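You operate a simulated robot arm through the tools that you are given. There is no shell and no other tool. Be economical: measure what you need, move in short steps, check, and stop when the job is done.

The job below is to be done with a simulated two-armed robot. You get a single attempt, and the scene is never put back.

JOB
Pick up the small bottle from the top of the wall table with one hand, pass it to the other hand and put it on the bottom shelf of the grey shelf unit. Put one of the clear bottles from the shelf under the air panel on the top of the back table. Put one of the cards from the top of the small shelf on the dark belt. Take the wash bottle and leave it on the steel scale top. Take the red grease pot on the rollers past the closer and put it away on the third shelf from the bottom of the grey shelf unit. Fetch the bottle with the smallest size on its label from the rollers past the closer and stand it on the top of the pack table. The order is free. Set down upright: small bottle, clear bottle, wash bottle, red grease pot, bottle.

It is judged by the outcome, as a careful person would: the job done as asked, and still so three seconds after it is handed in. It fails if anything else is knocked over, pushed out of place, dropped, spilled or broken.

ROBOT AND FRAMES
Two 7-joint arms with two-finger parallel grippers on one trunk, on a base that drives. Base frame: it is fixed to the floor where the robot stands at the start and does not move with it; the origin is under the middle of the robot, x ahead of it, y to its left, z up; the surface under the hand at the start is at about z = 0.8. Units: m, rad, N and s.
The left shoulder is at the start at [0.06, 0.189, 1.178], the right one opposite. With the tool pointing down near the work surface each hand reaches from about 0.1 to 0.64 m from the robot's upright axis, wherever it stands, measured 20 degrees to its own side. Places, roughly: bottle [-9, -1.25, 0.75]; bottom shelf of the grey shelf unit [0.8, -2.9, 0.4]; card [-6.75, -0.25, 1]; clear bottle (7x7x23 cm) [-5.6, -0.8, 0.7]; dark belt (160x19 cm) [-6.86, 0.06, 0.76]; red grease pot [-9, -1.25, 0.75]; small bottle (11x7x22 cm) [0.5, 0.1, 0.9]; steel scale top [-5.2, -0.1, 0.9]; third shelf of the grey shelf unit [0.8, -2.9, 1.2]; top of the back table [-4.8, -0.9, 0.8]; top of the pack table [-7.7, 2.8, 0.8]; wash bottle [-9, -1, 0.75]. Payload 3.43 kg a hand.
The TCP of each hand is the grasp point between the finger pads, 0.03 m short of the fingertips. In the tool frame z runs along the fingers and y along their closing line. Largest opening 0.094 m; finger width 0.028, thickness 0.01; the body of the gripper, 0.05 by 0.096 m, starts 0.055 m behind the TCP.
Orientation is that of the tool frame in the base frame, as a unit quaternion [x, y, z, w]. With the fingers straight down and closing along the base's y, the tool's x points along the base's -x, its y along +y and its z along -z.

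CONTROLS
- The arms move only by the tool nudge_tool. It takes "left_targets", "right_targets" or both (then of equal length, played together; a hand with none holds still); each is one flat list of numbers, 7 for each row, row after row: the shift along the tool's x, y, z in units of 50 mm (1.0 is 50 mm), then the turn, a rotation vector about the tool's x, y, z in units of 6 degrees (1.0 is 6 degrees), then the closure, from 0 (fully open) to 1 (shut). In form: [tx, ty, tz, rx, ry, rz, hand, tx, ty, tz, rx, ry, rz, hand, ...]. A call has 1 to 20 rows; each row shifts and turns the commanded pose from where the row before left it, along the tool's axes as they then stand. A call with a number of a shift or a turn outside -1 to 1 is refused whole. A row lasts 0.2 s, in which the tool goes at most 0.05 m and 0.15 rad; a call with a longer step from one row to the next is refused whole, and so is a gripper value outside its range. Where a pose cannot be reached the arm comes as near as it can. A force on the tool above 40 N (or 10 N above the force at the start of the call, whichever is more), or a blocked arm, ends the call early, and 0.2 s more pass. Each finger travels about 0.153 m/s and halts on what it meets, pressing with about 28 N; the grip force reading is that of the motor and also rises with nothing between the fingers. The clock runs only during rows and for 0.2 s after the last one: add rows that do not move to give the fingers time. The reply holds the time, the measured pose of the TCP, the force on the tool along the base axes, the opening and the grip force, in the units named above and with some noise, with the torque about the TCP (base axes, N m) and any sound that the robot's microphone picked up.
- Cameras (640 x 400 px; columns grow to the right, rows downward): "scene" is now at [0.0034, 0.0097, 1.7117]; the picture's right is [0.13, -0.99, 0.00], its down [-0.87, -0.12, -0.48] and it looks along [0.47, 0.06, -0.88] (base axes); focal length 283 px, centre (320, 200). "left" rides on the left gripper at [0.076, -0.014, -0.103] in its tool frame; the picture's right is [0.18, 0.98, 0.00], its down [-0.75, 0.14, -0.64] and it looks along [-0.63, 0.12, 0.77] (tool axes); focal length 243 px, centre (320, 200). "right" rides on the right gripper at [0.076, 0.014, -0.102] in its tool frame; the picture's right is [-0.18, 0.98, 0.00], its down [-0.75, -0.14, -0.64] and it looks along [-0.63, -0.12, 0.77] (tool axes); focal length 243 px, centre (320, 200). There is no depth. A picture from a camera that has moved, and an enlarged one, comes with that camera's place and axes in the base frame and with its lens.
- snapshot(camera): a new picture of that camera. No time passes.
- slide_trunk(by): slides the trunk up (or, below 0, down) by that many m; the arms and the scene camera ride with it, the base frame stays. It gives what a move gives, with no picture.
- base_move(legs): drives the robot by 1 to 6 legs, each [ahead, left, turn to the left] in m, m and rad, along the robot's own axes; the way and the turn of a leg run together, so that a leg with both is an arc; at most 1.5 m and 3.142 rad a leg. The arms and the cameras ride along, it lands a little off, and it stops where it bumps. It gives what a move gives.
- pan_tilt(pan, tilt): turns the head with the scene camera to pan (to the left, within 1.501 rad either way) and tilt (down, from -0.506 to 1.204), counted from straight ahead of the robot. It gives what a move gives.
- inspect(camera, box): a new picture of the part [left, top, right, bottom] of that camera's present view, enlarged. No time passes.
- finish_job(): hands the job in; it is judged then, once.

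Work in short steps. Places have to be worked out from the pictures, the camera data and where the tool is seen: move nearer, look again, correct. Check each grasp and each placing, and mend what went wrong. You have 196 turns and 176 pictures in all, those below and enlarged ones among them. Open the grippers and draw the arms clear of the work before you hand the job in, unless the task says otherwise.

The tools are called after "Request:" as a command line: name --argument value ..., lists and objects as JSON in quotes. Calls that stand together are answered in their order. nudge_tool: Moves the arms, as the interface text tells. Its arguments: {"type":"object","properties":{"left_targets":{"type":"array"},"right_targets":{"type":"array"}},"required":[]} The other tools are called the same way: slide_trunk (by) slides the trunk up or down; base_move (legs) drives the base; pan_tilt (pan, tilt) turns the head that bears the scene camera; snapshot (camera) takes a picture; inspect (camera, box) takes an enlarged picture of a part of a camera's view; finish_job () hands the job in.

At the start:

```text
clock: 0.0
left_tool_pos: [0.3325, 0.2988, 1.0516]
left_tool_rot: [0.0, 1.0, 0.0, 0.001]
left_force: [-0.5, 0.1, -0.3]
left_ft_torque: [0.0, 0.03, 0.0]
left_finger_gap: 0.094
left_gripper_force: 0.0
right_tool_pos: [0.3487, -0.0354, 1.1122]
right_tool_rot: [0.0, 1.0, 0.0, -0.001]
right_force: [0.4, -0.4, 0.2]
right_ft_torque: [-0.01, 0.0, 0.02]
right_finger_gap: 0.0939
right_gripper_force: 0.0
trunk travel left (down, up): [-0.85, 0.14]
robot x, y, heading: [-0.0026, -0.0018, -0.002]
head pan, tilt: [0.134, 1.075]
```

scene: 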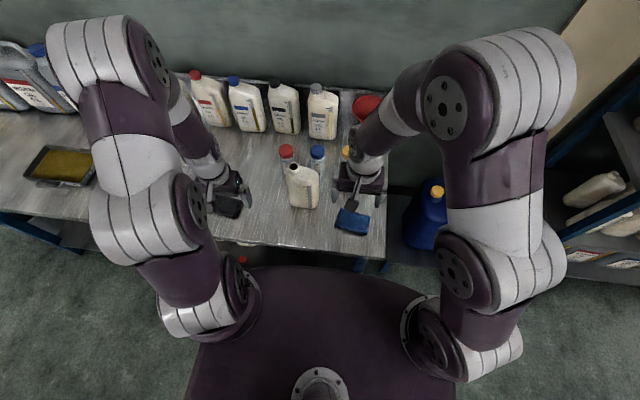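
right: 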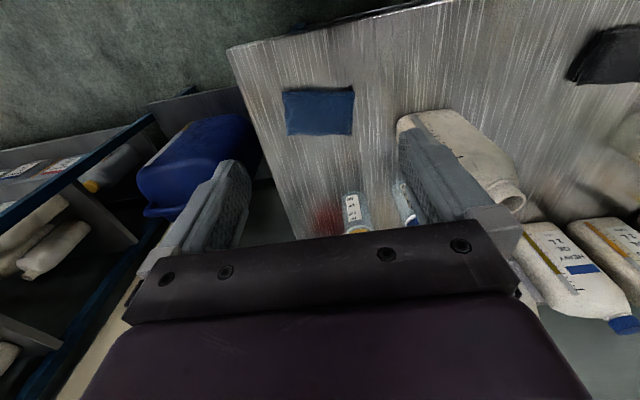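
left: 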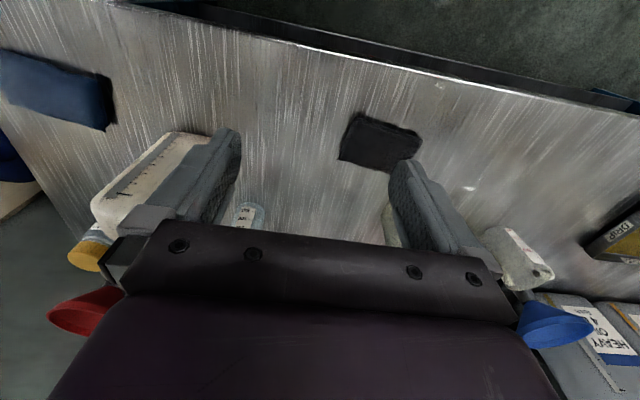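

I start with a closer look at the wall table around the small bottle.

Request:
inspect --camera "scene" --box '[180, 60, 400, 260]'

Request:
pan_tilt --pan -1.2 --tilt 0.7

Request:
snapshot --camera "scene"

```text
2.00 times, centred on (290, 160) of scene
camera zoom: at [0.0034, 0.0097, 1.7117], right [0.13, -0.99, 0.0], down [-0.87, -0.12, -0.48], along [0.47, 0.06, -0.88], focal length 566 px, centre (380, 280)
```

zoom: 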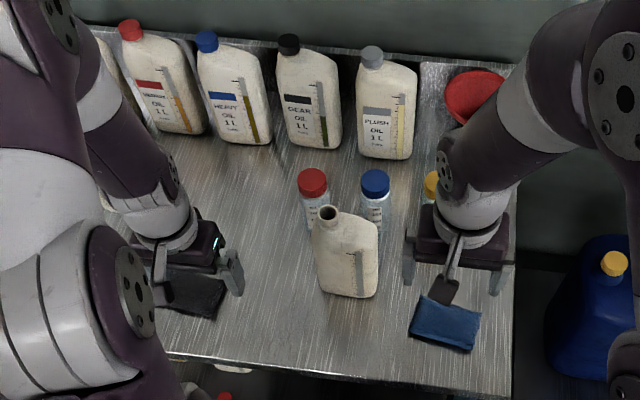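

```text
clock: 1.5
left_tool_pos: [0.3319, 0.2991, 1.0525]
left_tool_rot: [-0.001, 1.0, 0.0, 0.0]
left_force: [0.1, 0.0, -0.1]
left_ft_torque: [-0.03, -0.02, -0.04]
left_finger_gap: 0.094
left_gripper_force: 0.0
right_tool_pos: [0.348, -0.0343, 1.1131]
right_tool_rot: [0.0, 1.0, 0.0, 0.0]
right_force: [-0.2, -0.2, -0.3]
right_ft_torque: [0.01, 0.0, 0.01]
right_finger_gap: 0.0937
right_gripper_force: 0.1
trunk travel left (down, up): [-0.85, 0.14]
robot x, y, heading: [-0.0036, 0.0015, -0.0]
head pan, tilt: [-1.201, 0.7]
```

```text
171 pictures are left
camera scene: at [-0.0301, -0.0782, 1.7402], right [-0.93, -0.36, 0.0], down [-0.23, 0.6, -0.76], along [0.28, -0.71, -0.64], focal length 283 px, centre (320, 200)
```

scene: 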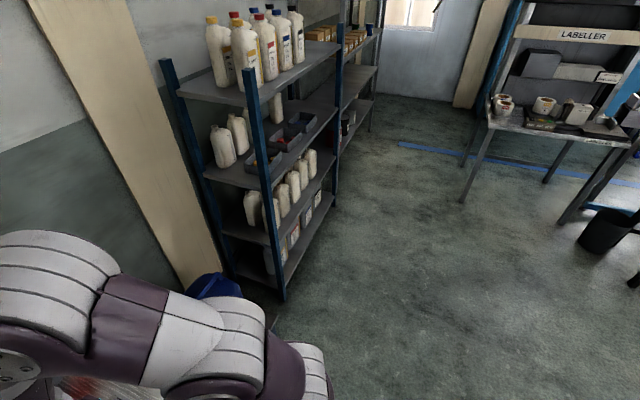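

The uncapped bottle stands at about (0.49, 0.13), with its wide face toward the robot. I lift both hands, move the right one aside, and turn the left one 90° so it can close across the thin side.

Request:
nudge_tool --left_targets '[0, 0, -1, 0, 0, 0, 0, 0, 0, -1, 0, 0, 0, 0, 0, 0, -1, 0, 0, 0, 0, 0, 0, 0, 0, 0, 1, 0, 0, 0, 0, 0, 0, 1, 0, 0, 0, 0, 0, 0, 1, 0, 0, 0, 0, 0, 0, 1, 0, 0, 0, 0, 0, 0, 1, 0, 0, 0, 0, 0, 0, 1, 0, 0, 0, 0, 0, 0, 1, 0, 0, 0, 0, 0, 0, 1, 0, 0, 0, 0, 0, 0, 1, 0, 0, 0, 0, 0, 0, 1, 0, 0, 0, 0, 0, 0, 1, 0, 0, 0, 0, 0, 0, 1, 0, 0, 0, 0, 0, 0, 1, 0, 0, 0, 0, 0, 0, 1, 0, 0, 0, 0, 0, 0, 1, 0]' --right_targets '[0, 0, -1, 0, 0, 0, 0, 0, 0, -1, 0, 0, 0, 0, 0, -1, 0, 0, 0, 0, 0, 0, -1, 0, 0, 0, 0, 0, 0, -1, 0, 0, 0, 0, 0, 0, -1, 0, 0, 0, 0, 0, 0, -1, 0, 0, 0, 0, 0, 0, 0, 0, 0, 0, 0, 0, 0, 0, 0, 0, 0, 0, 0, 0, 0, 0, 0, 0, 0, 0, 0, 0, 0, 0, 0, 0, 0, 0, 0, 0, 0, 0, 0, 0, 0, 0, 0, 0, 0, 0, 0, 0, 0, 0, 0, 0, 0, 0, 0, 0, 0, 0, 0, 0, 0, 0, 0, 0, 0, 0, 0, 0, 0, 0, 0, 0, 0, 0, 0, 0, 0, 0, 0, 0, 0, 0]'

Request:
pan_tilt --pan 0.1 --tilt 0.95

Request:
snapshot --camera "scene"

Request:
snapshot --camera "left"

```text
clock: 5.3
left_tool_pos: [0.331, 0.2987, 1.2023]
left_tool_rot: [0.708, 0.706, 0.0, 0.0]
left_force: [0.9, -1.2, 0.1]
left_ft_torque: [0.0, 0.04, 0.02]
left_finger_gap: 0.094
left_gripper_force: 0.0
right_tool_pos: [0.348, -0.2838, 1.2141]
right_tool_rot: [0.0, 1.0, 0.0, 0.0]
right_force: [-0.9, 0.6, 0.2]
right_ft_torque: [-0.02, 0.02, -0.03]
right_finger_gap: 0.094
right_gripper_force: 0.1
trunk travel left (down, up): [-0.85, 0.14]
robot x, y, heading: [-0.0028, -0.0006, -0.001]
head pan, tilt: [-1.201, 0.7]
```

```text
clock: 6.8
left_tool_pos: [0.3309, 0.3002, 1.2018]
left_tool_rot: [0.707, 0.707, 0.0, 0.0]
left_force: [-1.3, 0.4, -0.4]
left_ft_torque: [-0.03, 0.01, -0.02]
left_finger_gap: 0.0937
left_gripper_force: 0.1
right_tool_pos: [0.3496, -0.284, 1.2145]
right_tool_rot: [0.0, 1.0, 0.001, 0.0]
right_force: [-0.3, 0.5, 0.3]
right_ft_torque: [-0.04, -0.02, -0.04]
right_finger_gap: 0.0939
right_gripper_force: 0.1
trunk travel left (down, up): [-0.85, 0.14]
robot x, y, heading: [-0.0006, -0.0011, -0.0]
head pan, tilt: [0.099, 0.949]
```

```text
170 pictures are left
camera scene: at [0.0115, 0.0081, 1.7204], right [0.1, -1.0, 0.0], down [-0.81, -0.08, -0.58], along [0.58, 0.06, -0.81], focal length 283 px, centre (320, 200)
```

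scene: 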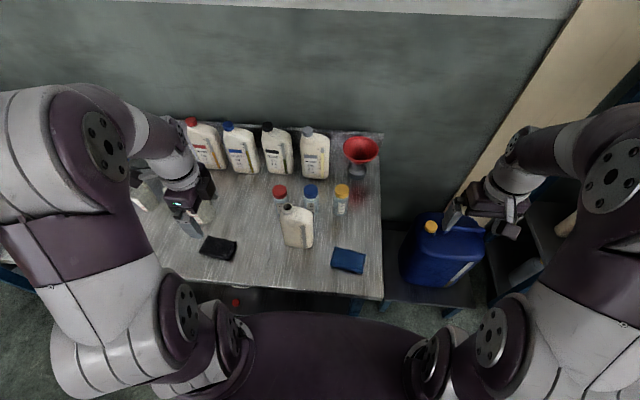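

```text
169 pictures are left
camera left: at [0.317, 0.3759, 1.3057], right [0.98, 0.18, 0.0], down [0.14, -0.75, 0.64], along [0.12, -0.63, -0.77], focal length 243 px, centre (320, 200)
```

left: 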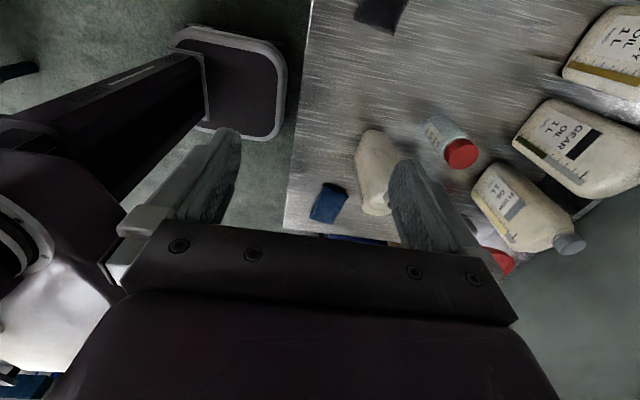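

I bring the left hand over the bottle at z=1.15 and check the alignment.

Request:
nudge_tool --left_targets '[-0.68, 0.64, 0, 0, 0, 0, 0, -0.68, 0.64, 0, 0, 0, 0, 0, -0.68, 0.64, 0, 0, 0, 0, 0, -0.68, 0.64, 0, 0, 0, 0, 0, -0.68, 0.64, 0, 0, 0, 0, 0, 0, 0, 1, 0, 0, 0, 0]'

Request:
snapshot --camera "left"

Request:
inspect --camera "scene" --box '[220, 140, 400, 280]'

```text
clock: 8.2
left_tool_pos: [0.4956, 0.1292, 1.1487]
left_tool_rot: [0.707, 0.708, 0.001, 0.0]
left_force: [0.1, 0.2, -0.7]
left_ft_torque: [0.0, -0.01, 0.02]
left_finger_gap: 0.094
left_gripper_force: 0.0
right_tool_pos: [0.3489, -0.2837, 1.2138]
right_tool_rot: [0.0, 1.0, 0.0, 0.0]
right_force: [-1.1, 0.0, -0.5]
right_ft_torque: [0.02, 0.01, 0.03]
right_finger_gap: 0.094
right_gripper_force: 0.1
trunk travel left (down, up): [-0.85, 0.14]
robot x, y, heading: [0.0041, -0.001, 0.002]
head pan, tilt: [0.099, 0.949]
```

```text
168 pictures are left
camera left: at [0.4803, 0.2065, 1.2522], right [0.98, 0.18, 0.0], down [0.14, -0.75, 0.64], along [0.12, -0.63, -0.77], focal length 243 px, centre (320, 200)
```

left: 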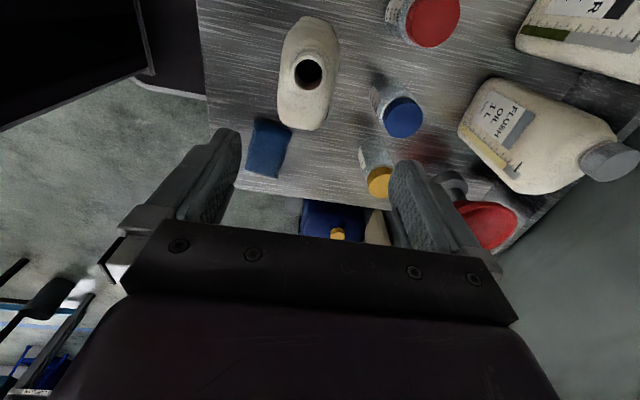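

```text
2.86 times, centred on (310, 210) of scene
camera zoom: at [0.0122, 0.0091, 1.7204], right [0.1, -0.99, 0.0], down [-0.81, -0.08, -0.58], along [0.58, 0.06, -0.81], focal length 809 px, centre (349, 171)
```

zoom: 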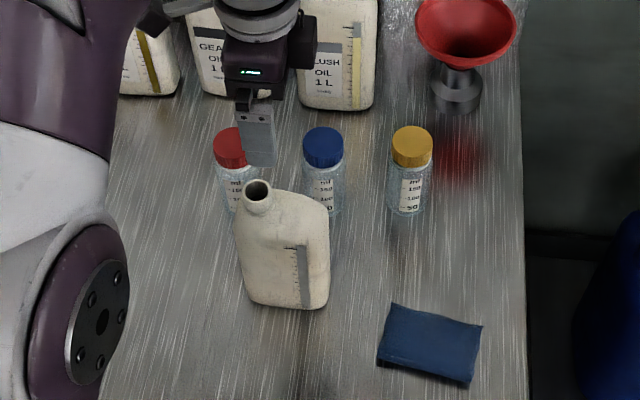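

The mouth is at about (0.481, 0.155, 1.02) and the body centre is near (0.482, 0.135). I descend with the fingers straddling the thin side, then look before closing.

Request:
nudge_tool --left_targets '[-0.08, -0.27, 0, 0, 0, 0, 0, 0, 0, 0.885, 0, 0, 0, 0, 0, 0, 0.885, 0, 0, 0, 0, 0, 0, 0.885, 0, 0, 0, 0, 0, 0, 0.885, 0, 0, 0, 0]'

Request:
snapshot --camera "left"

Request:
inspect --camera "scene" --box '[220, 140, 400, 280]'

```text
clock: 9.4
left_tool_pos: [0.4802, 0.1248, 0.9744]
left_tool_rot: [0.707, 0.708, 0.0, -0.001]
left_force: [-1.2, -1.2, -0.5]
left_ft_torque: [-0.02, -0.01, 0.03]
left_finger_gap: 0.0939
left_gripper_force: 0.1
right_tool_pos: [0.3504, -0.285, 1.2145]
right_tool_rot: [0.0, 1.0, 0.0, -0.001]
right_force: [-0.5, -0.2, 0.4]
right_ft_torque: [0.02, 0.02, 0.03]
right_finger_gap: 0.094
right_gripper_force: 0.0
trunk travel left (down, up): [-0.85, 0.14]
robot x, y, heading: [-0.0, -0.0023, 0.002]
head pan, tilt: [0.099, 0.949]
```

```text
166 pictures are left
camera left: at [0.465, 0.2017, 1.0777], right [0.98, 0.18, 0.0], down [0.14, -0.75, 0.64], along [0.12, -0.63, -0.77], focal length 243 px, centre (320, 200)
```

left: 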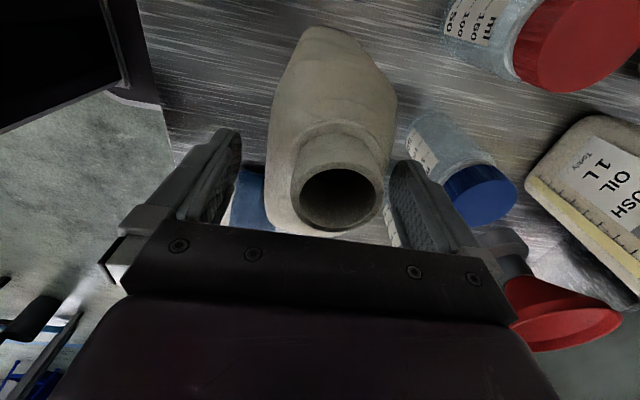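

```text
2.86 times, centred on (310, 210) of scene
camera zoom: at [0.0132, 0.0085, 1.7204], right [0.1, -0.99, 0.0], down [-0.81, -0.08, -0.58], along [0.58, 0.06, -0.81], focal length 809 px, centre (349, 171)
```

zoom: 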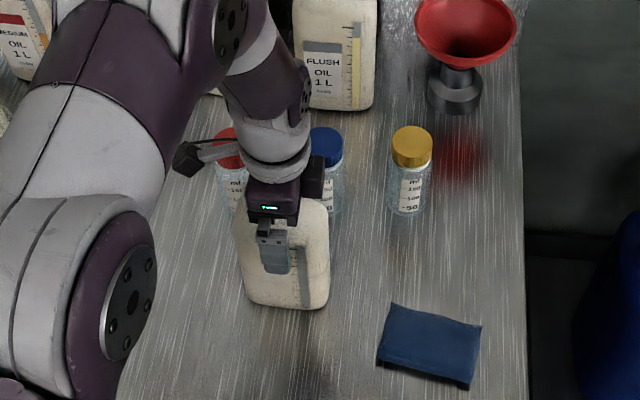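

The bottle sits between the fingers, so I close and lift.

Request:
nudge_tool --left_targets '[0, 0, 0, 0, 0, 0, 1, 0, 0, 0, 0, 0, 0, 1, 0, 0, 0, 0, 0, 0, 1, 0, 0, -0.5, 0, 0, 0, 1, 0, 0, -1, 0, 0, 0, 1, 0, 0, -1, 0, 0, 0, 1]'

Request:
snapshot --camera "scene"

```text
clock: 10.8
left_tool_pos: [0.4787, 0.1267, 1.0994]
left_tool_rot: [0.707, 0.707, 0.0, 0.001]
left_force: [-1.0, 1.1, -0.5]
left_ft_torque: [-0.01, 0.01, -0.02]
left_finger_gap: 0.0607
left_gripper_force: 27.6
right_tool_pos: [0.346, -0.2844, 1.2146]
right_tool_rot: [0.0, 1.0, -0.001, 0.0]
right_force: [-0.4, -0.8, 0.1]
right_ft_torque: [0.02, 0.0, -0.01]
right_finger_gap: 0.0942
right_gripper_force: 0.0
trunk travel left (down, up): [-0.85, 0.14]
robot x, y, heading: [0.0001, 0.0001, 0.0]
head pan, tilt: [0.099, 0.949]
```

```text
164 pictures are left
camera scene: at [0.0102, 0.0079, 1.7203], right [0.1, -1.0, 0.0], down [-0.81, -0.08, -0.58], along [0.58, 0.06, -0.81], focal length 283 px, centre (320, 200)
```

scene: 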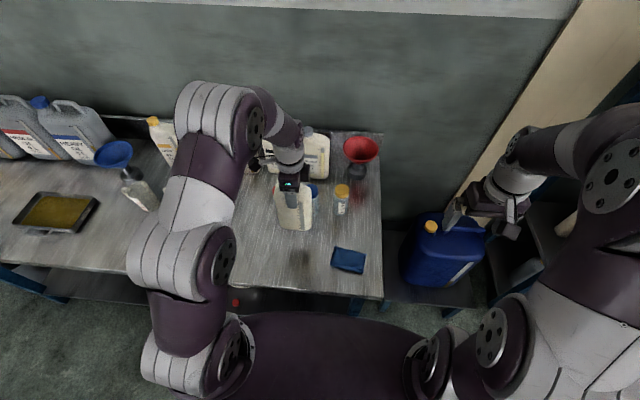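

The grip is good: gap 0.061 m, and the bottle lifted. I back away from the table, then turn the bottle end-on and pitch the right hand forward for the handover.

Request:
base_move --legs '[[-0.4, 0, 0]]'

Request:
nudge_tool --left_targets '[0, 0, 0, 0, 0, -1, 1, 0, 0, 0, 0, 0, -1, 1, 0, 0, 0, 0, 0, -1, 1, 0, 0, 0, 0, 0, -1, 1, 0, 0, 0, 0, 0, -1, 1, 0, 0, 0, 0, 0, -1, 1, 0, 0, 0, 0, 0, -1, 1, 0, 0, 0, 0, 0, -1, 1, 0, 0, 0, 0, 0, -1, 1, 0, 0, 0, 0, 0, -1, 1, 0, 0, 0, 0, 0, -1, 1, 0, 0, 0, 0, 0, -1, 1, 0, 0, 0, 0, 0, -1, 1, 0, 0, 0, 0, 0, -1, 1, 0, 0, 0, 0, 0, -1, 1, 0, 0, 0, 0, 0, 0, 1, 0, 0, 0, 0, 0, 0, 1, 0, 0, 0, 0, 0, 0, 1, 0, 0, 0, 0, 0, 0, 1, 0, 0, 0, 0, 0, 0, 1]' --right_targets '[-0.7, 0, 0.7, 0, 0, 0, 0, -0.7, 0, 0.7, 0, 0, 0, 0, -0.7, 0, 0.7, 0, 0, 0, 0, -0.7, 0, 0.7, 0, 0, 0, 0, -0.7, 0, 0.7, 0, 0, 0, 0, 0, 0, 0, 0, -1, 0, 0, 0, 0, 0, 0, -1, 0, 0, 0, 0, 0, 0, -1, 0, 0, 0, 0, 0, 0, -1, 0, 0, 0, 0, 0, 0, -1, 0, 0, 0, 0, 0, 0, -1, 0, 0, 0, 0, 0, 0, -1, 0, 0, 0, 0, 0, 0, -1, 0, 0, 0, 0, 0, 0, -1, 0, 0, 0, 0, 0, 0, -1, 0, 0, 0, 0, 0, 0, -1, 0, 0, 0, 0, 0, 0, -1, 0, 0, 0, 0, 0, 0, -1, 0, 0, 0, 0, 0, 0, -1, 0, 0, 0, 0, 0, 0, -1, 0, 0]'

Request:
snapshot --camera "scene"

```text
clock: 13.2
left_tool_pos: [0.0902, 0.1234, 1.0983]
left_tool_rot: [0.709, 0.705, -0.001, -0.001]
left_force: [0.8, -0.8, -1.0]
left_ft_torque: [-0.02, -0.01, 0.01]
left_finger_gap: 0.0608
left_gripper_force: 28.1
right_tool_pos: [-0.043, -0.2857, 1.2134]
right_tool_rot: [0.002, 1.0, -0.001, 0.0]
right_force: [0.5, -0.4, 0.3]
right_ft_torque: [0.01, 0.04, 0.0]
right_finger_gap: 0.0938
right_gripper_force: 0.1
trunk travel left (down, up): [-0.85, 0.14]
robot x, y, heading: [-0.3899, -0.0015, -0.003]
head pan, tilt: [0.099, 0.949]
```

```text
clock: 17.4
left_tool_pos: [0.0907, 0.1244, 1.099]
left_tool_rot: [0.003, 1.0, -0.001, -0.001]
left_force: [-0.2, 0.0, -0.6]
left_ft_torque: [-0.01, -0.04, 0.01]
left_finger_gap: 0.0604
left_gripper_force: 27.9
right_tool_pos: [0.2269, -0.2943, 1.0591]
right_tool_rot: [0.003, 0.727, 0.007, 0.686]
right_force: [-0.5, -0.6, -0.1]
right_ft_torque: [0.01, -0.05, -0.02]
right_finger_gap: 0.0941
right_gripper_force: 0.0
right hand out of reach, approached as far as the arm can: row 12, 13, 18, 19, 20
trunk travel left (down, up): [-0.85, 0.14]
robot x, y, heading: [-0.392, -0.0044, -0.004]
head pan, tilt: [0.099, 0.949]
```

```text
163 pictures are left
camera scene: at [-0.3776, 0.0081, 1.7204], right [0.09, -1.0, 0.0], down [-0.81, -0.08, -0.58], along [0.58, 0.06, -0.81], focal length 283 px, centre (320, 200)
```

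scene: 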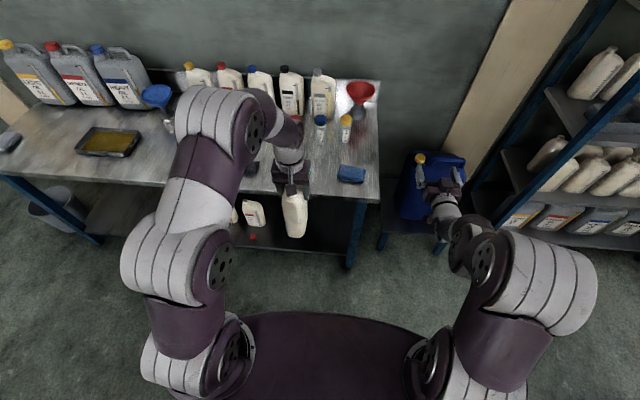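

The right hand is nearly horizontal. I bring it back and inward while the left hand moves the bottle forward and to the middle, so they line up with a gap between them.

Request:
nudge_tool --left_targets '[-0.8, 0, 0, 0, 0, 0, 1, -0.8, 0, 0, 0, 0, 0, 1, 0, -1, 0, 0, 0, 0, 1, 0, -1, 0, 0, 0, 0, 1, 0, -1, 0, 0, 0, 0, 1, 0, 0, 0, 0, 0, 0, 1, 0, 0, 0, 0, 0, 0, 1, 0, 0, 0, 0, 0, 0, 1, 0, 0, 0, 0, 0, 0, 1, 0, 0, 0, 0, 0, 0, 1]' --right_targets '[0, 0, -0.9, 0, 0, 0, 0, 0, 0, -0.9, 0, 0, 0, 0, 0, 0, -0.9, 0, 0, 0, 0, 0, 0, -0.9, 0, 0, 0, 0, 0, 0, -0.9, 0, 0, 0, 0, 0, 0.9, 0, 0, 0, 0, 0, 0, 0.9, 0, 0, 0, 0, 0, 0, 0.9, 0, 0, 0, 0, 0, 0, 0.9, 0, 0, 0, 0, 0, 0, 0.9, 0, 0, 0, 0, 0]'

Request:
snapshot --camera "scene"

Request:
snapshot --camera "right"

```text
clock: 19.6
left_tool_pos: [0.157, -0.0186, 1.091]
left_tool_rot: [0.003, 1.0, -0.001, 0.0]
left_force: [-0.5, -0.1, -0.4]
left_ft_torque: [-0.04, -0.02, -0.01]
left_finger_gap: 0.0604
left_gripper_force: 28.0
left hand out of reach, approached as far as the arm can: row 5
right_tool_pos: [0.2268, -0.2554, 1.0901]
right_tool_rot: [-0.005, 0.727, 0.015, 0.687]
right_force: [-0.9, 0.0, -0.5]
right_ft_torque: [0.01, 0.05, -0.04]
right_finger_gap: 0.0938
right_gripper_force: 0.0
right hand out of reach, approached as far as the arm can: row 1, 2, 3, 4, 5, 6, 7, 8, 9, 10
trunk travel left (down, up): [-0.85, 0.14]
robot x, y, heading: [-0.3918, 0.0012, -0.006]
head pan, tilt: [0.099, 0.949]
```

```text
162 pictures are left
camera scene: at [-0.3791, 0.0084, 1.7204], right [0.1, -1.0, 0.0], down [-0.81, -0.08, -0.58], along [0.58, 0.06, -0.81], focal length 283 px, centre (320, 200)
```

scene: 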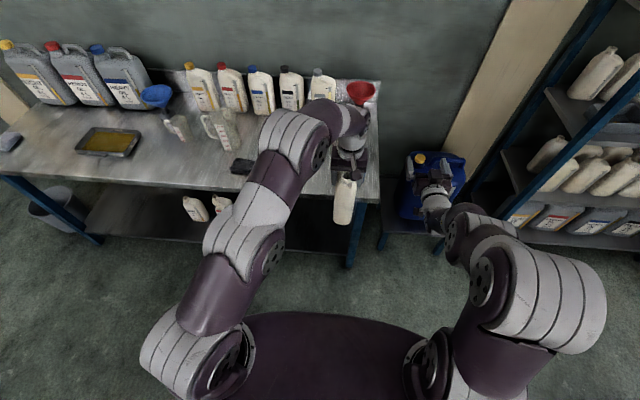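

```text
161 pictures are left
camera right: at [0.1215, -0.2429, 1.0218], right [-0.02, 0.98, 0.2], down [-0.59, -0.17, 0.79], along [0.81, -0.1, 0.58], focal length 243 px, centre (320, 200)
```

right: 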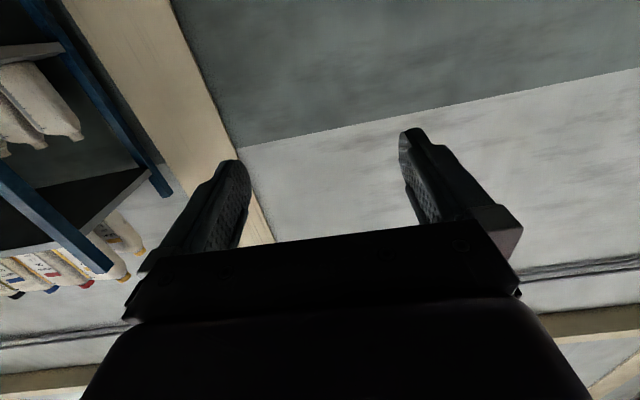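

The right hand can't retreat while horizontal at this height. I test whether a higher pose relative to the shoulder gives it more room.

Request:
nudge_tool --right_targets '[-1, 0, 0, 0, 0, 0, 0, -1, 0, 0, 0, 0, 0, 0, -1, 0, 0, 0, 0, 0, 0, -1, 0, 0, 0, 0, 0, 0, 0, 0, -1, 0, 0, 0, 0, 0, 0, -1, 0, 0, 0, 0, 0, 0, -1, 0, 0, 0, 0, 0, 0, -1, 0, 0, 0, 0]'

Request:
snapshot --camera "scene"

```text
clock: 21.4
left_tool_pos: [0.1563, -0.0196, 1.0905]
left_tool_rot: [0.003, 1.0, 0.0, 0.0]
left_force: [-0.1, -0.1, -0.2]
left_ft_torque: [-0.02, 0.01, -0.04]
left_finger_gap: 0.0604
left_gripper_force: 28.0
right_tool_pos: [0.1124, -0.2677, 1.3172]
right_tool_rot: [0.003, 0.729, 0.006, 0.684]
right_force: [-0.5, 0.4, 0.1]
right_ft_torque: [0.02, -0.02, 0.02]
right_finger_gap: 0.0939
right_gripper_force: 0.0
right hand out of reach, approached as far as the arm can: row 1, 7, 8
trunk travel left (down, up): [-0.85, 0.14]
robot x, y, heading: [-0.3908, 0.0041, -0.006]
head pan, tilt: [0.099, 0.949]
```

```text
160 pictures are left
camera scene: at [-0.3786, 0.0086, 1.7204], right [0.1, -1.0, 0.0], down [-0.81, -0.08, -0.58], along [0.58, 0.06, -0.81], focal length 283 px, centre (320, 200)
```

scene: 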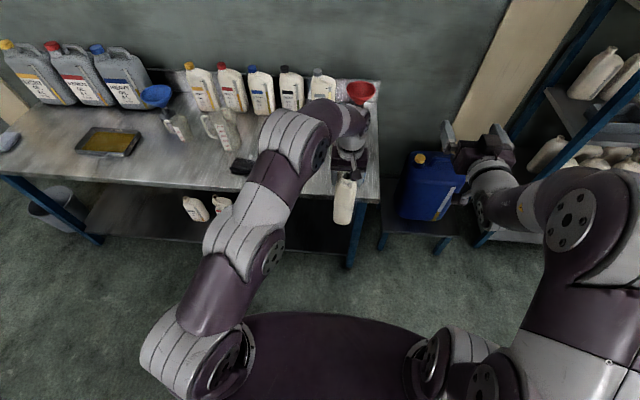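

Higher and slightly pitched down works better. I raise the bottle 0.1 m, pitch the right hand 30° down, and bring it behind the bottle.

Request:
nudge_tool --left_targets '[0, 0, -1, 0, 0, 0, 1, 0, 0, -1, 0, 0, 0, 1, 0, 0, 0, 0, 0, 0, 1, 0, 0, 0, 0, 0, 0, 1, 0, 0, 0, 0, 0, 0, 1, 0, 0, 0, 0, 0, 0, 1, 0, 0, 0, 0, 0, 0, 1, 0, 0, 0, 0, 0, 0, 1, 0, 0, 0, 0, 0, 0, 1]' --right_targets '[0, 0, 0, 0, 1, 0, 0, 0, 0, 0, 0, 1, 0, 0, 0, 0, 0, 0, 1, 0, 0, 0, 0, 0, 0, 1, 0, 0, 0, 0, 0, 0, 1, 0, 0, 0.95, 0, 0.1, 0, 0, 0, 0, 0.95, 0, 0.1, 0, 0, 0, 0, 0.95, 0, 0.1, 0, 0, 0, 0, 0.95, 0, 0.1, 0, 0, 0, 0]'

Request:
snapshot --camera "scene"

```text
clock: 23.4
left_tool_pos: [0.1151, -0.0034, 1.1561]
left_tool_rot: [0.002, 1.0, 0.0, 0.001]
left_force: [-0.5, 0.1, -1.1]
left_ft_torque: [-0.01, -0.01, -0.03]
left_finger_gap: 0.0605
left_gripper_force: 27.9
left hand out of reach, approached as far as the arm can: row 1, 2
right_tool_pos: [0.0225, -0.2696, 1.1434]
right_tool_rot: [0.0, 0.879, 0.007, 0.477]
right_force: [-0.6, 0.7, 0.2]
right_ft_torque: [0.04, -0.03, 0.03]
right_finger_gap: 0.0943
right_gripper_force: 0.1
trunk travel left (down, up): [-0.85, 0.14]
robot x, y, heading: [-0.3841, 0.0032, -0.004]
head pan, tilt: [0.099, 0.949]
```

```text
159 pictures are left
camera scene: at [-0.3792, 0.0082, 1.7204], right [0.1, -1.0, 0.0], down [-0.81, -0.08, -0.58], along [0.58, 0.06, -0.81], focal length 283 px, centre (320, 200)
```

scene: 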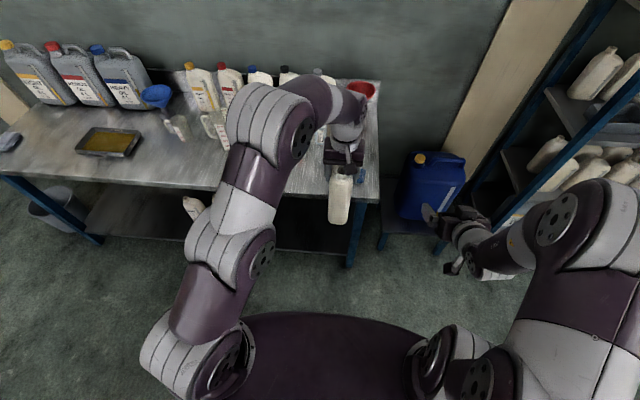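

The right hand now has good freedom. I move it down and back, then across to sit straight behind the bottle, and look.

Request:
nudge_tool --right_targets '[0.91, 0, 0, 0, 0, 0, 0, 0.91, 0, 0, 0, 0, 0, 0, 0, 0.89, 0, 0, 0, 0, 0, 0, 0.89, 0, 0, 0, 0, 0, 0, 0.89, 0, 0, 0, 0, 0, 0, 0.89, 0, 0, 0, 0, 0, 0, 0.89, 0, 0, 0, 0, 0, 0, 0.89, 0, 0, 0, 0, 0]'

Request:
snapshot --camera "scene"

Request:
snapshot --camera "right"

```text
clock: 25.2
left_tool_pos: [0.1149, -0.0026, 1.1564]
left_tool_rot: [0.003, 1.0, 0.001, 0.001]
left_force: [-0.3, 0.5, -0.4]
left_ft_torque: [-0.02, 0.01, 0.03]
left_finger_gap: 0.0603
left_gripper_force: 28.1
right_tool_pos: [0.053, -0.2215, 1.0959]
right_tool_rot: [0.0, 0.88, 0.021, 0.475]
right_force: [-0.8, -0.7, 0.7]
right_ft_torque: [0.0, 0.0, 0.0]
right_finger_gap: 0.094
right_gripper_force: 0.1
right hand out of reach, approached as far as the arm can: row 1, 2, 3, 4, 5, 6, 7, 8
trunk travel left (down, up): [-0.85, 0.14]
robot x, y, heading: [-0.3923, 0.0004, -0.004]
head pan, tilt: [0.099, 0.949]
```

```text
158 pictures are left
camera scene: at [-0.3792, 0.0085, 1.7204], right [0.1, -1.0, 0.0], down [-0.81, -0.08, -0.58], along [0.58, 0.06, -0.81], focal length 283 px, centre (320, 200)
```

scene: 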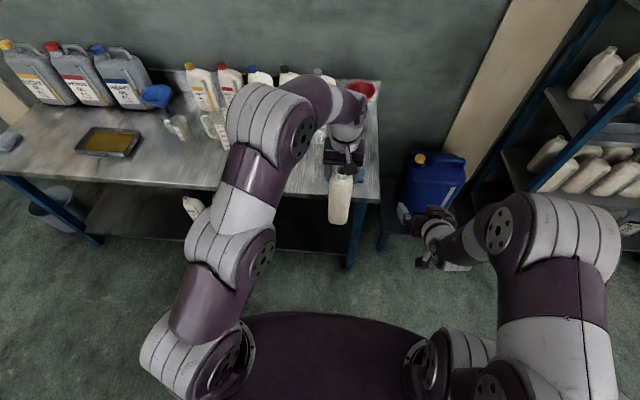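

```text
157 pictures are left
camera right: at [-0.0742, -0.2082, 1.0909], right [0.08, 0.98, 0.19], down [-0.12, -0.18, 0.98], along [0.99, -0.1, 0.1], focal length 243 px, centre (320, 200)
```

right: 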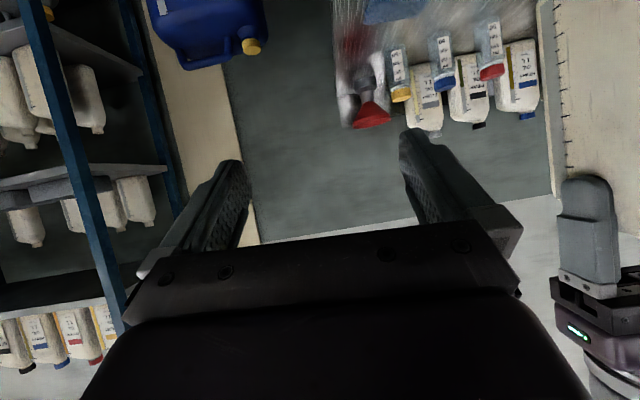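

The forward-pointing right hand hits a limit here. An inward V suits the arms better, so I turn the bottle back wide-side-on with the left hand and yaw the right hand to point left and down.

Request:
nudge_tool --left_targets '[0, 0, 0, 0, 0, 1, 1, 0, 0, 0, 0, 0, 1, 1, 0, 0, 0, 0, 0, 1, 1, 0, 0, 0, 0, 0, 1, 1, 0, 0, 0, 0, 0, 1, 1, 0, 0, 0, 0, 0, 1, 1, 0, 0, 0, 0, 0, 1, 1, 0, 0, 0, 0, 0, 1, 1, 0, 0, 0, 0, 0, 1, 1, 0, 0, 0, 0, 0, 1, 1, 0, 0, 0, 0, 0, 1, 1, 0, 0, 0, 0, 0, 1, 1, 0, 0, 0, 0, 0, 1, 1, 0, 0, 0, 0, 0, 1, 1, 0, 0, 0, 0, 0, 1, 1]' --right_targets '[0, 0, 0, -0.835, 0, -0.55, 0, 0, 0, 0, -0.835, 0, -0.55, 0, 0, 0, 0, -0.835, 0, -0.55, 0, 0, 0, 0, -0.835, 0, -0.55, 0, 0, 0, 0, -0.835, 0, -0.55, 0, 0, 0, 0, -0.835, 0, -0.55, 0, 0, 0, 0, -0.835, 0, -0.55, 0, 0, 0, 0, -0.835, 0, -0.55, 0, 0, 0, 0, -0.835, 0, -0.55, 0, 0, 0, 0, -0.835, 0, -0.55, 0, 0, 0, 0, -0.835, 0, -0.55, 0, 0, 0, 0, -0.835, 0, -0.55, 0, 0, 0, 0, -0.835, 0, -0.55, 0, 0, 0, 0, -0.835, 0, -0.55, 0, 0, 0, 0, -0.835, 0, -0.55, 0]'

Request:
snapshot --camera "scene"

Request:
snapshot --camera "right"

```text
clock: 28.4
left_tool_pos: [0.1141, -0.0018, 1.1562]
left_tool_rot: [0.71, 0.704, 0.0, 0.0]
left_force: [0.0, 0.3, -0.5]
left_ft_torque: [0.01, 0.01, -0.04]
left_finger_gap: 0.06
left_gripper_force: 28.0
right_tool_pos: [0.0516, -0.2126, 1.0921]
right_tool_rot: [-0.44, 0.773, 0.226, 0.397]
right_force: [0.4, -0.1, 0.4]
right_ft_torque: [0.01, 0.01, 0.02]
right_finger_gap: 0.0939
right_gripper_force: 0.0
right hand out of reach, approached as far as the arm can: row 8, 9, 10, 11, 12, 13, 14, 15
trunk travel left (down, up): [-0.85, 0.14]
robot x, y, heading: [-0.3928, 0.0021, -0.004]
head pan, tilt: [0.099, 0.949]
```

```text
156 pictures are left
camera scene: at [-0.379, 0.0088, 1.7204], right [0.1, -1.0, 0.0], down [-0.81, -0.08, -0.58], along [0.58, 0.06, -0.81], focal length 283 px, centre (320, 200)
```

scene: 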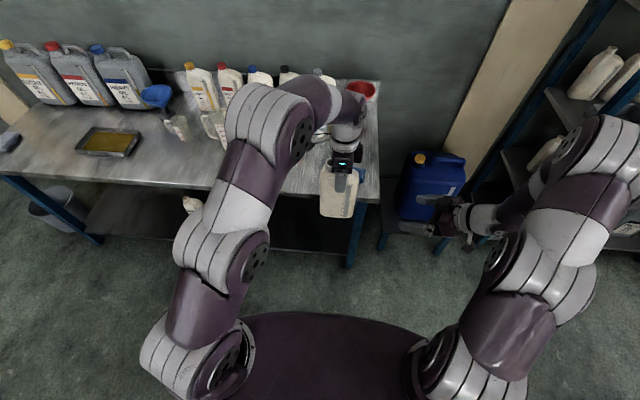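

```text
155 pictures are left
camera right: at [-0.0248, -0.3152, 1.0906], right [-0.79, 0.59, 0.15], down [0.08, -0.15, 0.99], along [0.61, 0.79, 0.07], focal length 243 px, centre (320, 200)
```

right: 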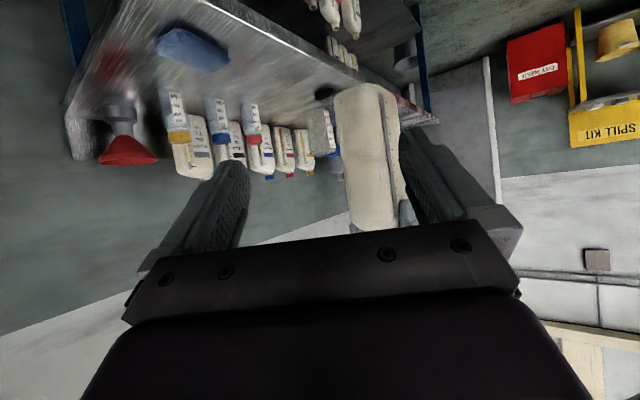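

The right hand reached about 59° of yaw, which is usable. I turn the bottle 30° so its end faces that hand, and bring the right hand to a pre-grasp point.

Request:
nudge_tool --left_targets '[0, 0, 0, 0, 0, 1, 1, 0, 0, 0, 0, 0, 1, 1, 0, 0, 0, 0, 0, 1, 1, 0, 0, 0, 0, 0, 1, 1, 0, 0, 0, 0, 0, 1, 1]'

Request:
nudge_tool --right_targets '[-0.36, 0.36, 0.585, 0, 0, 0, 0, -0.36, 0.36, 0.585, 0, 0, 0, 0, -0.36, 0.36, 0.585, 0, 0, 0, 0]'

Request:
snapshot --camera "right"

Request:
inspect --camera "scene" --box '[260, 80, 480, 280]'

```text
clock: 29.6
left_tool_pos: [0.114, -0.0005, 1.1584]
left_tool_rot: [0.868, 0.497, 0.001, 0.0]
left_force: [0.3, 0.2, 0.2]
left_ft_torque: [0.03, 0.0, -0.02]
left_finger_gap: 0.0603
left_gripper_force: 27.8
right_tool_pos: [0.052, -0.2121, 1.0921]
right_tool_rot: [-0.44, 0.772, 0.226, 0.398]
right_force: [-0.1, 0.1, 0.1]
right_ft_torque: [0.01, 0.0, -0.01]
right_finger_gap: 0.0938
right_gripper_force: 0.0
trunk travel left (down, up): [-0.85, 0.14]
robot x, y, heading: [-0.3915, 0.0005, -0.004]
head pan, tilt: [0.099, 0.949]
```

```text
clock: 30.4
left_tool_pos: [0.1142, -0.0023, 1.1579]
left_tool_rot: [0.867, 0.497, -0.001, 0.0]
left_force: [0.2, 1.3, -0.2]
left_ft_torque: [-0.02, 0.04, 0.03]
left_finger_gap: 0.0603
left_gripper_force: 27.5
right_tool_pos: [0.0592, -0.0993, 1.0858]
right_tool_rot: [-0.441, 0.772, 0.227, 0.398]
right_force: [-0.4, 0.4, -0.9]
right_ft_torque: [-0.02, 0.03, -0.01]
right_finger_gap: 0.094
right_gripper_force: 0.1
trunk travel left (down, up): [-0.85, 0.14]
robot x, y, heading: [-0.3909, -0.0, -0.008]
head pan, tilt: [0.099, 0.949]
```

```text
154 pictures are left
camera right: at [-0.0177, -0.2008, 1.0838], right [-0.79, 0.59, 0.15], down [0.08, -0.14, 0.99], along [0.61, 0.79, 0.07], focal length 243 px, centre (320, 200)
```

right: 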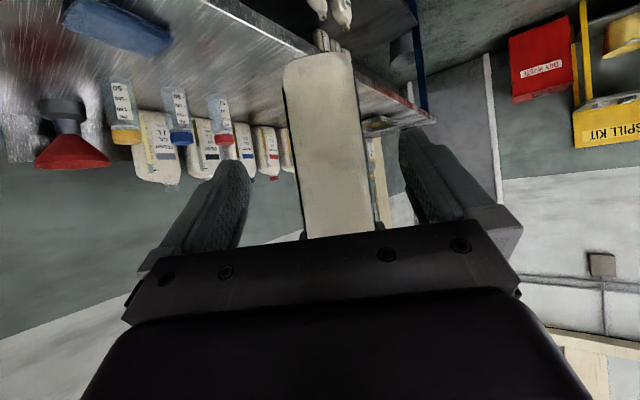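

```text
2.00 times, centred on (370, 180) of scene
camera zoom: at [-0.3795, 0.0103, 1.7204], right [0.09, -1.0, 0.0], down [-0.81, -0.08, -0.58], along [0.58, 0.05, -0.81], focal length 566 px, centre (220, 240)
```

zoom: 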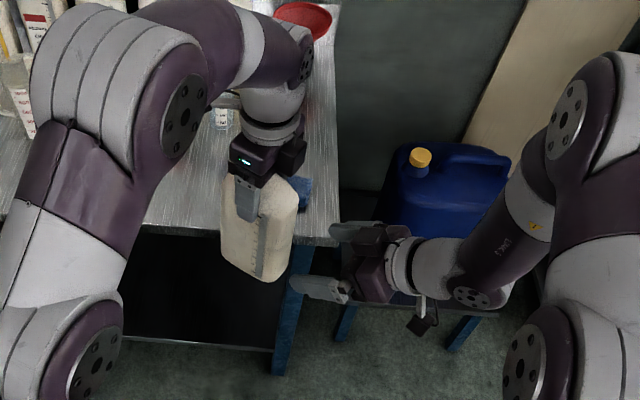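

The bottle is centred between the right fingers. I make the final approach.

Request:
nudge_tool --right_targets '[-0.357, 0.013, 0.497, 0, 0, 0, 0, -0.357, 0.013, 0.497, 0, 0, 0, 0, -0.357, 0.013, 0.497, 0, 0, 0, 0]'

Request:
snapshot --camera "right"

Request:
inspect --camera "scene" --box '[260, 80, 480, 280]'

```text
clock: 31.2
left_tool_pos: [0.1144, -0.0017, 1.1579]
left_tool_rot: [0.868, 0.497, 0.0, 0.0]
left_force: [-0.3, -0.7, 0.0]
left_ft_torque: [0.04, -0.01, 0.02]
left_finger_gap: 0.0599
left_gripper_force: 27.7
right_tool_pos: [0.1041, -0.0176, 1.0854]
right_tool_rot: [-0.44, 0.773, 0.226, 0.398]
right_force: [0.1, 0.4, -0.2]
right_ft_torque: [-0.02, -0.04, -0.01]
right_finger_gap: 0.0938
right_gripper_force: 0.0
trunk travel left (down, up): [-0.85, 0.14]
robot x, y, heading: [-0.389, 0.0041, -0.006]
head pan, tilt: [0.099, 0.949]
```

```text
152 pictures are left
camera right: at [0.0263, -0.1201, 1.0833], right [-0.79, 0.59, 0.15], down [0.08, -0.14, 0.99], along [0.61, 0.79, 0.07], focal length 243 px, centre (320, 200)
```

right: 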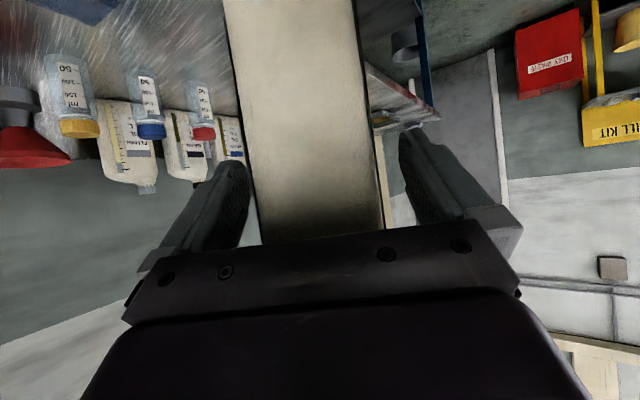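

```text
2.00 times, centred on (370, 180) of scene
camera zoom: at [-0.3786, 0.0093, 1.7204], right [0.09, -1.0, 0.0], down [-0.81, -0.08, -0.58], along [0.58, 0.06, -0.81], focal length 566 px, centre (220, 240)
```

zoom: 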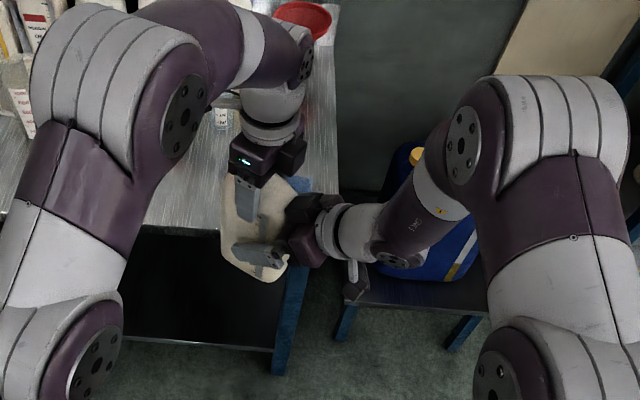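

Both hands are well placed. I close the right hand, let it settle, then check before releasing the left.

Request:
nudge_tool --right_targets '[0, 0, 0, 0, 0, 0, 1, 0, 0, 0, 0, 0, 0, 1, 0, 0, 0, 0, 0, 0, 1, 0, 0, 0, 0, 0, 0, 1]'

```text
clock: 32.2
left_tool_pos: [0.1135, -0.0007, 1.1571]
left_tool_rot: [0.867, 0.498, 0.0, 0.0]
left_force: [-16.8, 2.2, 9.7]
left_ft_torque: [-0.02, 0.66, -0.05]
left_finger_gap: 0.0601
left_gripper_force: 28.6
right_tool_pos: [0.1039, -0.0168, 1.0853]
right_tool_rot: [-0.44, 0.773, 0.226, 0.398]
right_force: [16.3, -2.4, -10.0]
right_ft_torque: [-0.03, 0.73, -0.31]
right_finger_gap: 0.0635
right_gripper_force: 27.8
trunk travel left (down, up): [-0.85, 0.14]
robot x, y, heading: [-0.392, -0.0019, -0.004]
head pan, tilt: [0.099, 0.949]
```

The right hand grips at 0.0635 m. I open the left hand and lift it straight up.

Request:
nudge_tool --left_targets '[0, 0, 0, 0, 0, 0, 0, 0, 0, 0, 0, 0, 0, 0, 0, 0, 0, 0, 0, 0, 0, 0.7, 0, -0.2, 0, 0, 0, 0, 0.7, 0, -0.5, 0, 0, 0, 0]' --right_targets '[0, 0, 0, 0, 0, 0, 1, 0, 0, 0, 0, 0, 0, 1, 0, 0, 0, 0, 0, 0, 1, 0, 0, 0, 0, 0, 0, 1, 0, 0, 0, 0, 0, 0, 1]'

Request:
snapshot --camera "scene"

Request:
snapshot --camera "left"

```text
clock: 33.4
left_tool_pos: [0.1262, 0.0662, 1.1701]
left_tool_rot: [0.868, 0.497, -0.001, 0.001]
left_force: [-0.5, -1.1, -0.7]
left_ft_torque: [0.0, -0.03, 0.0]
left_finger_gap: 0.094
left_gripper_force: 0.0
left hand out of reach, approached as far as the arm can: row 4, 5
right_tool_pos: [0.103, -0.0171, 1.0851]
right_tool_rot: [-0.44, 0.772, 0.226, 0.399]
right_force: [0.6, 0.5, 0.2]
right_ft_torque: [0.0, 0.03, 0.01]
right_finger_gap: 0.0631
right_gripper_force: 27.8
trunk travel left (down, up): [-0.85, 0.14]
robot x, y, heading: [-0.389, 0.0007, -0.001]
head pan, tilt: [0.099, 0.949]
```

```text
150 pictures are left
camera scene: at [-0.3796, 0.0109, 1.7204], right [0.09, -1.0, 0.0], down [-0.81, -0.08, -0.58], along [0.58, 0.05, -0.81], focal length 283 px, centre (320, 200)
```

scene: 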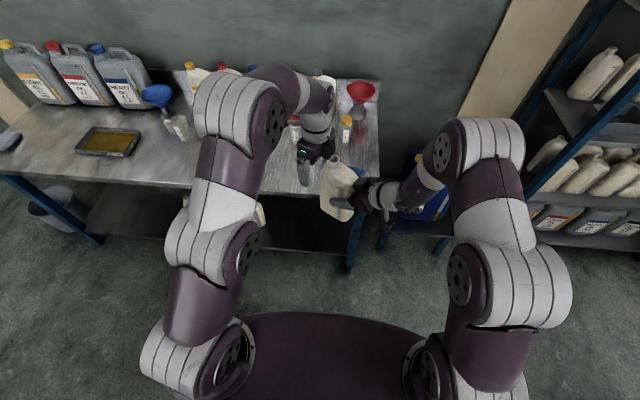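

```text
149 pictures are left
camera left: at [0.1513, 0.1394, 1.2726], right [0.94, -0.34, 0.0], down [-0.26, -0.72, 0.64], along [-0.22, -0.61, -0.77], focal length 243 px, centre (320, 200)
```

left: 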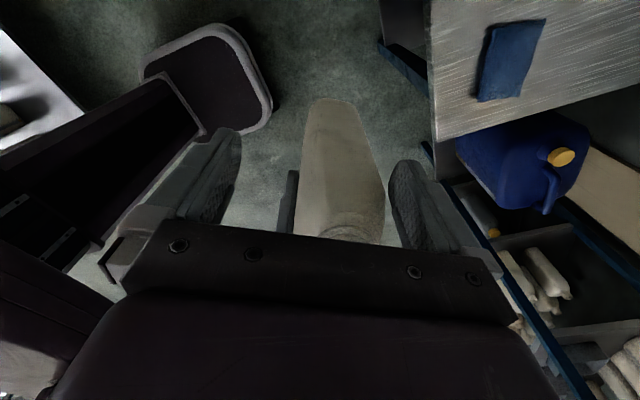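

The handover worked. The left fingers still straddle the neck end, so I back the right hand away along its approach line with the bottle, then withdraw the left.

Request:
nudge_tool --right_targets '[0.357, -0.013, -0.497, 0, 0, 0, 1, 0.357, -0.013, -0.497, 0, 0, 0, 1, 0.357, -0.013, -0.497, 0, 0, 0, 1, 0.357, -0.013, -0.497, 0, 0, 0, 1, 0, 0, 0, 0, 0, 0, 1, 0, 0, 0, 0, 0, 0, 1, 0, 0, 0, 0, 0, 0, 1, 0, 0, 0, 0, 0, 0, 1, 0, 0, 0, 0, 0, 0, 1]' --left_targets '[0, 0, 0, 0, 0, 0, 0, 0, 0, 0, 0, 0, 0, 0, 0, 0, 0, 0, 0, 0, 0, 0, 0, 0, 0, 0, 0, 0, 0.48, -0.74, 0, 0, 0, 0, 0, 0.48, -0.74, 0, 0, 0, 0, 0, 0.48, -0.74, 0, 0, 0, 0, 0, 0.48, -0.74, 0, 0, 0, 0, 0, 0.48, -0.74, 0, 0, 0, 0, 0]'

Request:
pan_tilt --pan -1.2 --tilt 0.5

Request:
snapshot --camera "scene"

```text
clock: 35.4
left_tool_pos: [0.0234, 0.2656, 1.1686]
left_tool_rot: [0.868, 0.497, -0.001, 0.0]
left_force: [-1.0, -0.1, -0.3]
left_ft_torque: [-0.01, 0.0, 0.03]
left_finger_gap: 0.0941
left_gripper_force: 0.1
right_tool_pos: [0.0413, -0.1217, 1.0851]
right_tool_rot: [-0.441, 0.772, 0.226, 0.398]
right_force: [-0.3, -0.9, 0.6]
right_ft_torque: [-0.01, 0.02, 0.0]
right_finger_gap: 0.0632
right_gripper_force: 27.3
trunk travel left (down, up): [-0.85, 0.14]
robot x, y, heading: [-0.3919, -0.002, -0.004]
head pan, tilt: [0.099, 0.949]
```

```text
clock: 36.9
left_tool_pos: [0.0254, 0.2655, 1.1683]
left_tool_rot: [0.867, 0.499, 0.0, 0.0]
left_force: [0.2, -0.7, -0.4]
left_ft_torque: [-0.01, 0.04, -0.02]
left_finger_gap: 0.0939
left_gripper_force: 0.1
right_tool_pos: [0.0428, -0.1221, 1.0838]
right_tool_rot: [-0.44, 0.772, 0.226, 0.398]
right_force: [0.3, 1.0, 0.3]
right_ft_torque: [0.0, 0.01, 0.0]
right_finger_gap: 0.063
right_gripper_force: 28.3
trunk travel left (down, up): [-0.85, 0.14]
robot x, y, heading: [-0.3886, 0.0019, -0.007]
head pan, tilt: [-1.201, 0.499]
```

```text
148 pictures are left
camera scene: at [-0.4188, -0.083, 1.7579], right [-0.93, -0.36, 0.0], down [-0.17, 0.45, -0.88], along [0.31, -0.82, -0.48], focal length 283 px, centre (320, 200)
```

scene: 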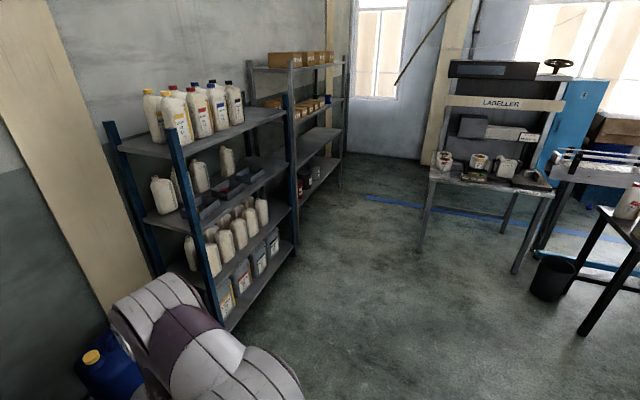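

The grey unit is the second one, with grey uprights. I drive sideways along the aisle toward it and look again.

Request:
base_move --legs '[[0, -1.2, 0], [0.3, -0.9, 0]]'

Request:
pan_tilt --pan -0.6 --tilt 0.6

Request:
snapshot --camera "scene"

```text
clock: 47.5
left_tool_pos: [0.2628, -1.8724, 1.1699]
left_tool_rot: [0.882, 0.471, 0.0, 0.0]
left_force: [0.3, -0.1, 0.5]
left_ft_torque: [0.02, -0.01, -0.01]
left_finger_gap: 0.094
left_gripper_force: 0.0
right_tool_pos: [0.2552, -2.2606, 1.0847]
right_tool_rot: [-0.417, 0.786, 0.213, 0.404]
right_force: [-0.6, 0.4, -0.7]
right_ft_torque: [-0.02, 0.0, -0.02]
right_finger_gap: 0.0632
right_gripper_force: 27.6
trunk travel left (down, up): [-0.85, 0.14]
robot x, y, heading: [-0.1697, -2.114, -0.063]
head pan, tilt: [-1.201, 0.499]
```

```text
clock: 48.5
left_tool_pos: [0.2623, -1.8721, 1.1691]
left_tool_rot: [0.882, 0.471, 0.0, 0.0]
left_force: [0.0, 0.1, -0.4]
left_ft_torque: [0.05, -0.01, 0.01]
left_finger_gap: 0.094
left_gripper_force: 0.1
right_tool_pos: [0.2554, -2.2601, 1.0845]
right_tool_rot: [-0.416, 0.786, 0.214, 0.404]
right_force: [0.3, 0.1, -0.3]
right_ft_torque: [0.01, 0.0, 0.0]
right_finger_gap: 0.0631
right_gripper_force: 28.4
trunk travel left (down, up): [-0.85, 0.14]
robot x, y, heading: [-0.1715, -2.1118, -0.066]
head pan, tilt: [-0.6, 0.6]
```

```text
147 pictures are left
camera scene: at [-0.1608, -2.1603, 1.7488], right [-0.62, -0.79, 0.0], down [-0.44, 0.35, -0.83], along [0.65, -0.51, -0.56], focal length 283 px, centre (320, 200)
```

scene: 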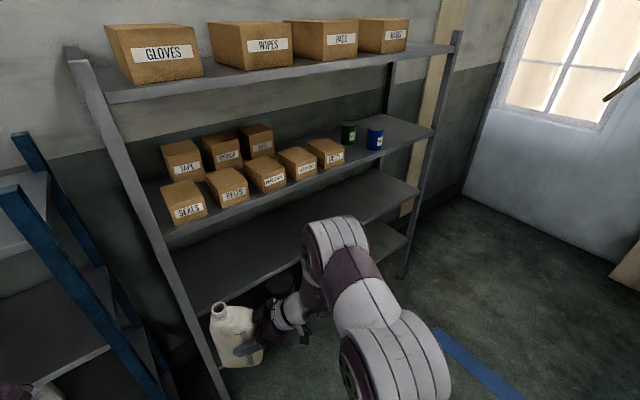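

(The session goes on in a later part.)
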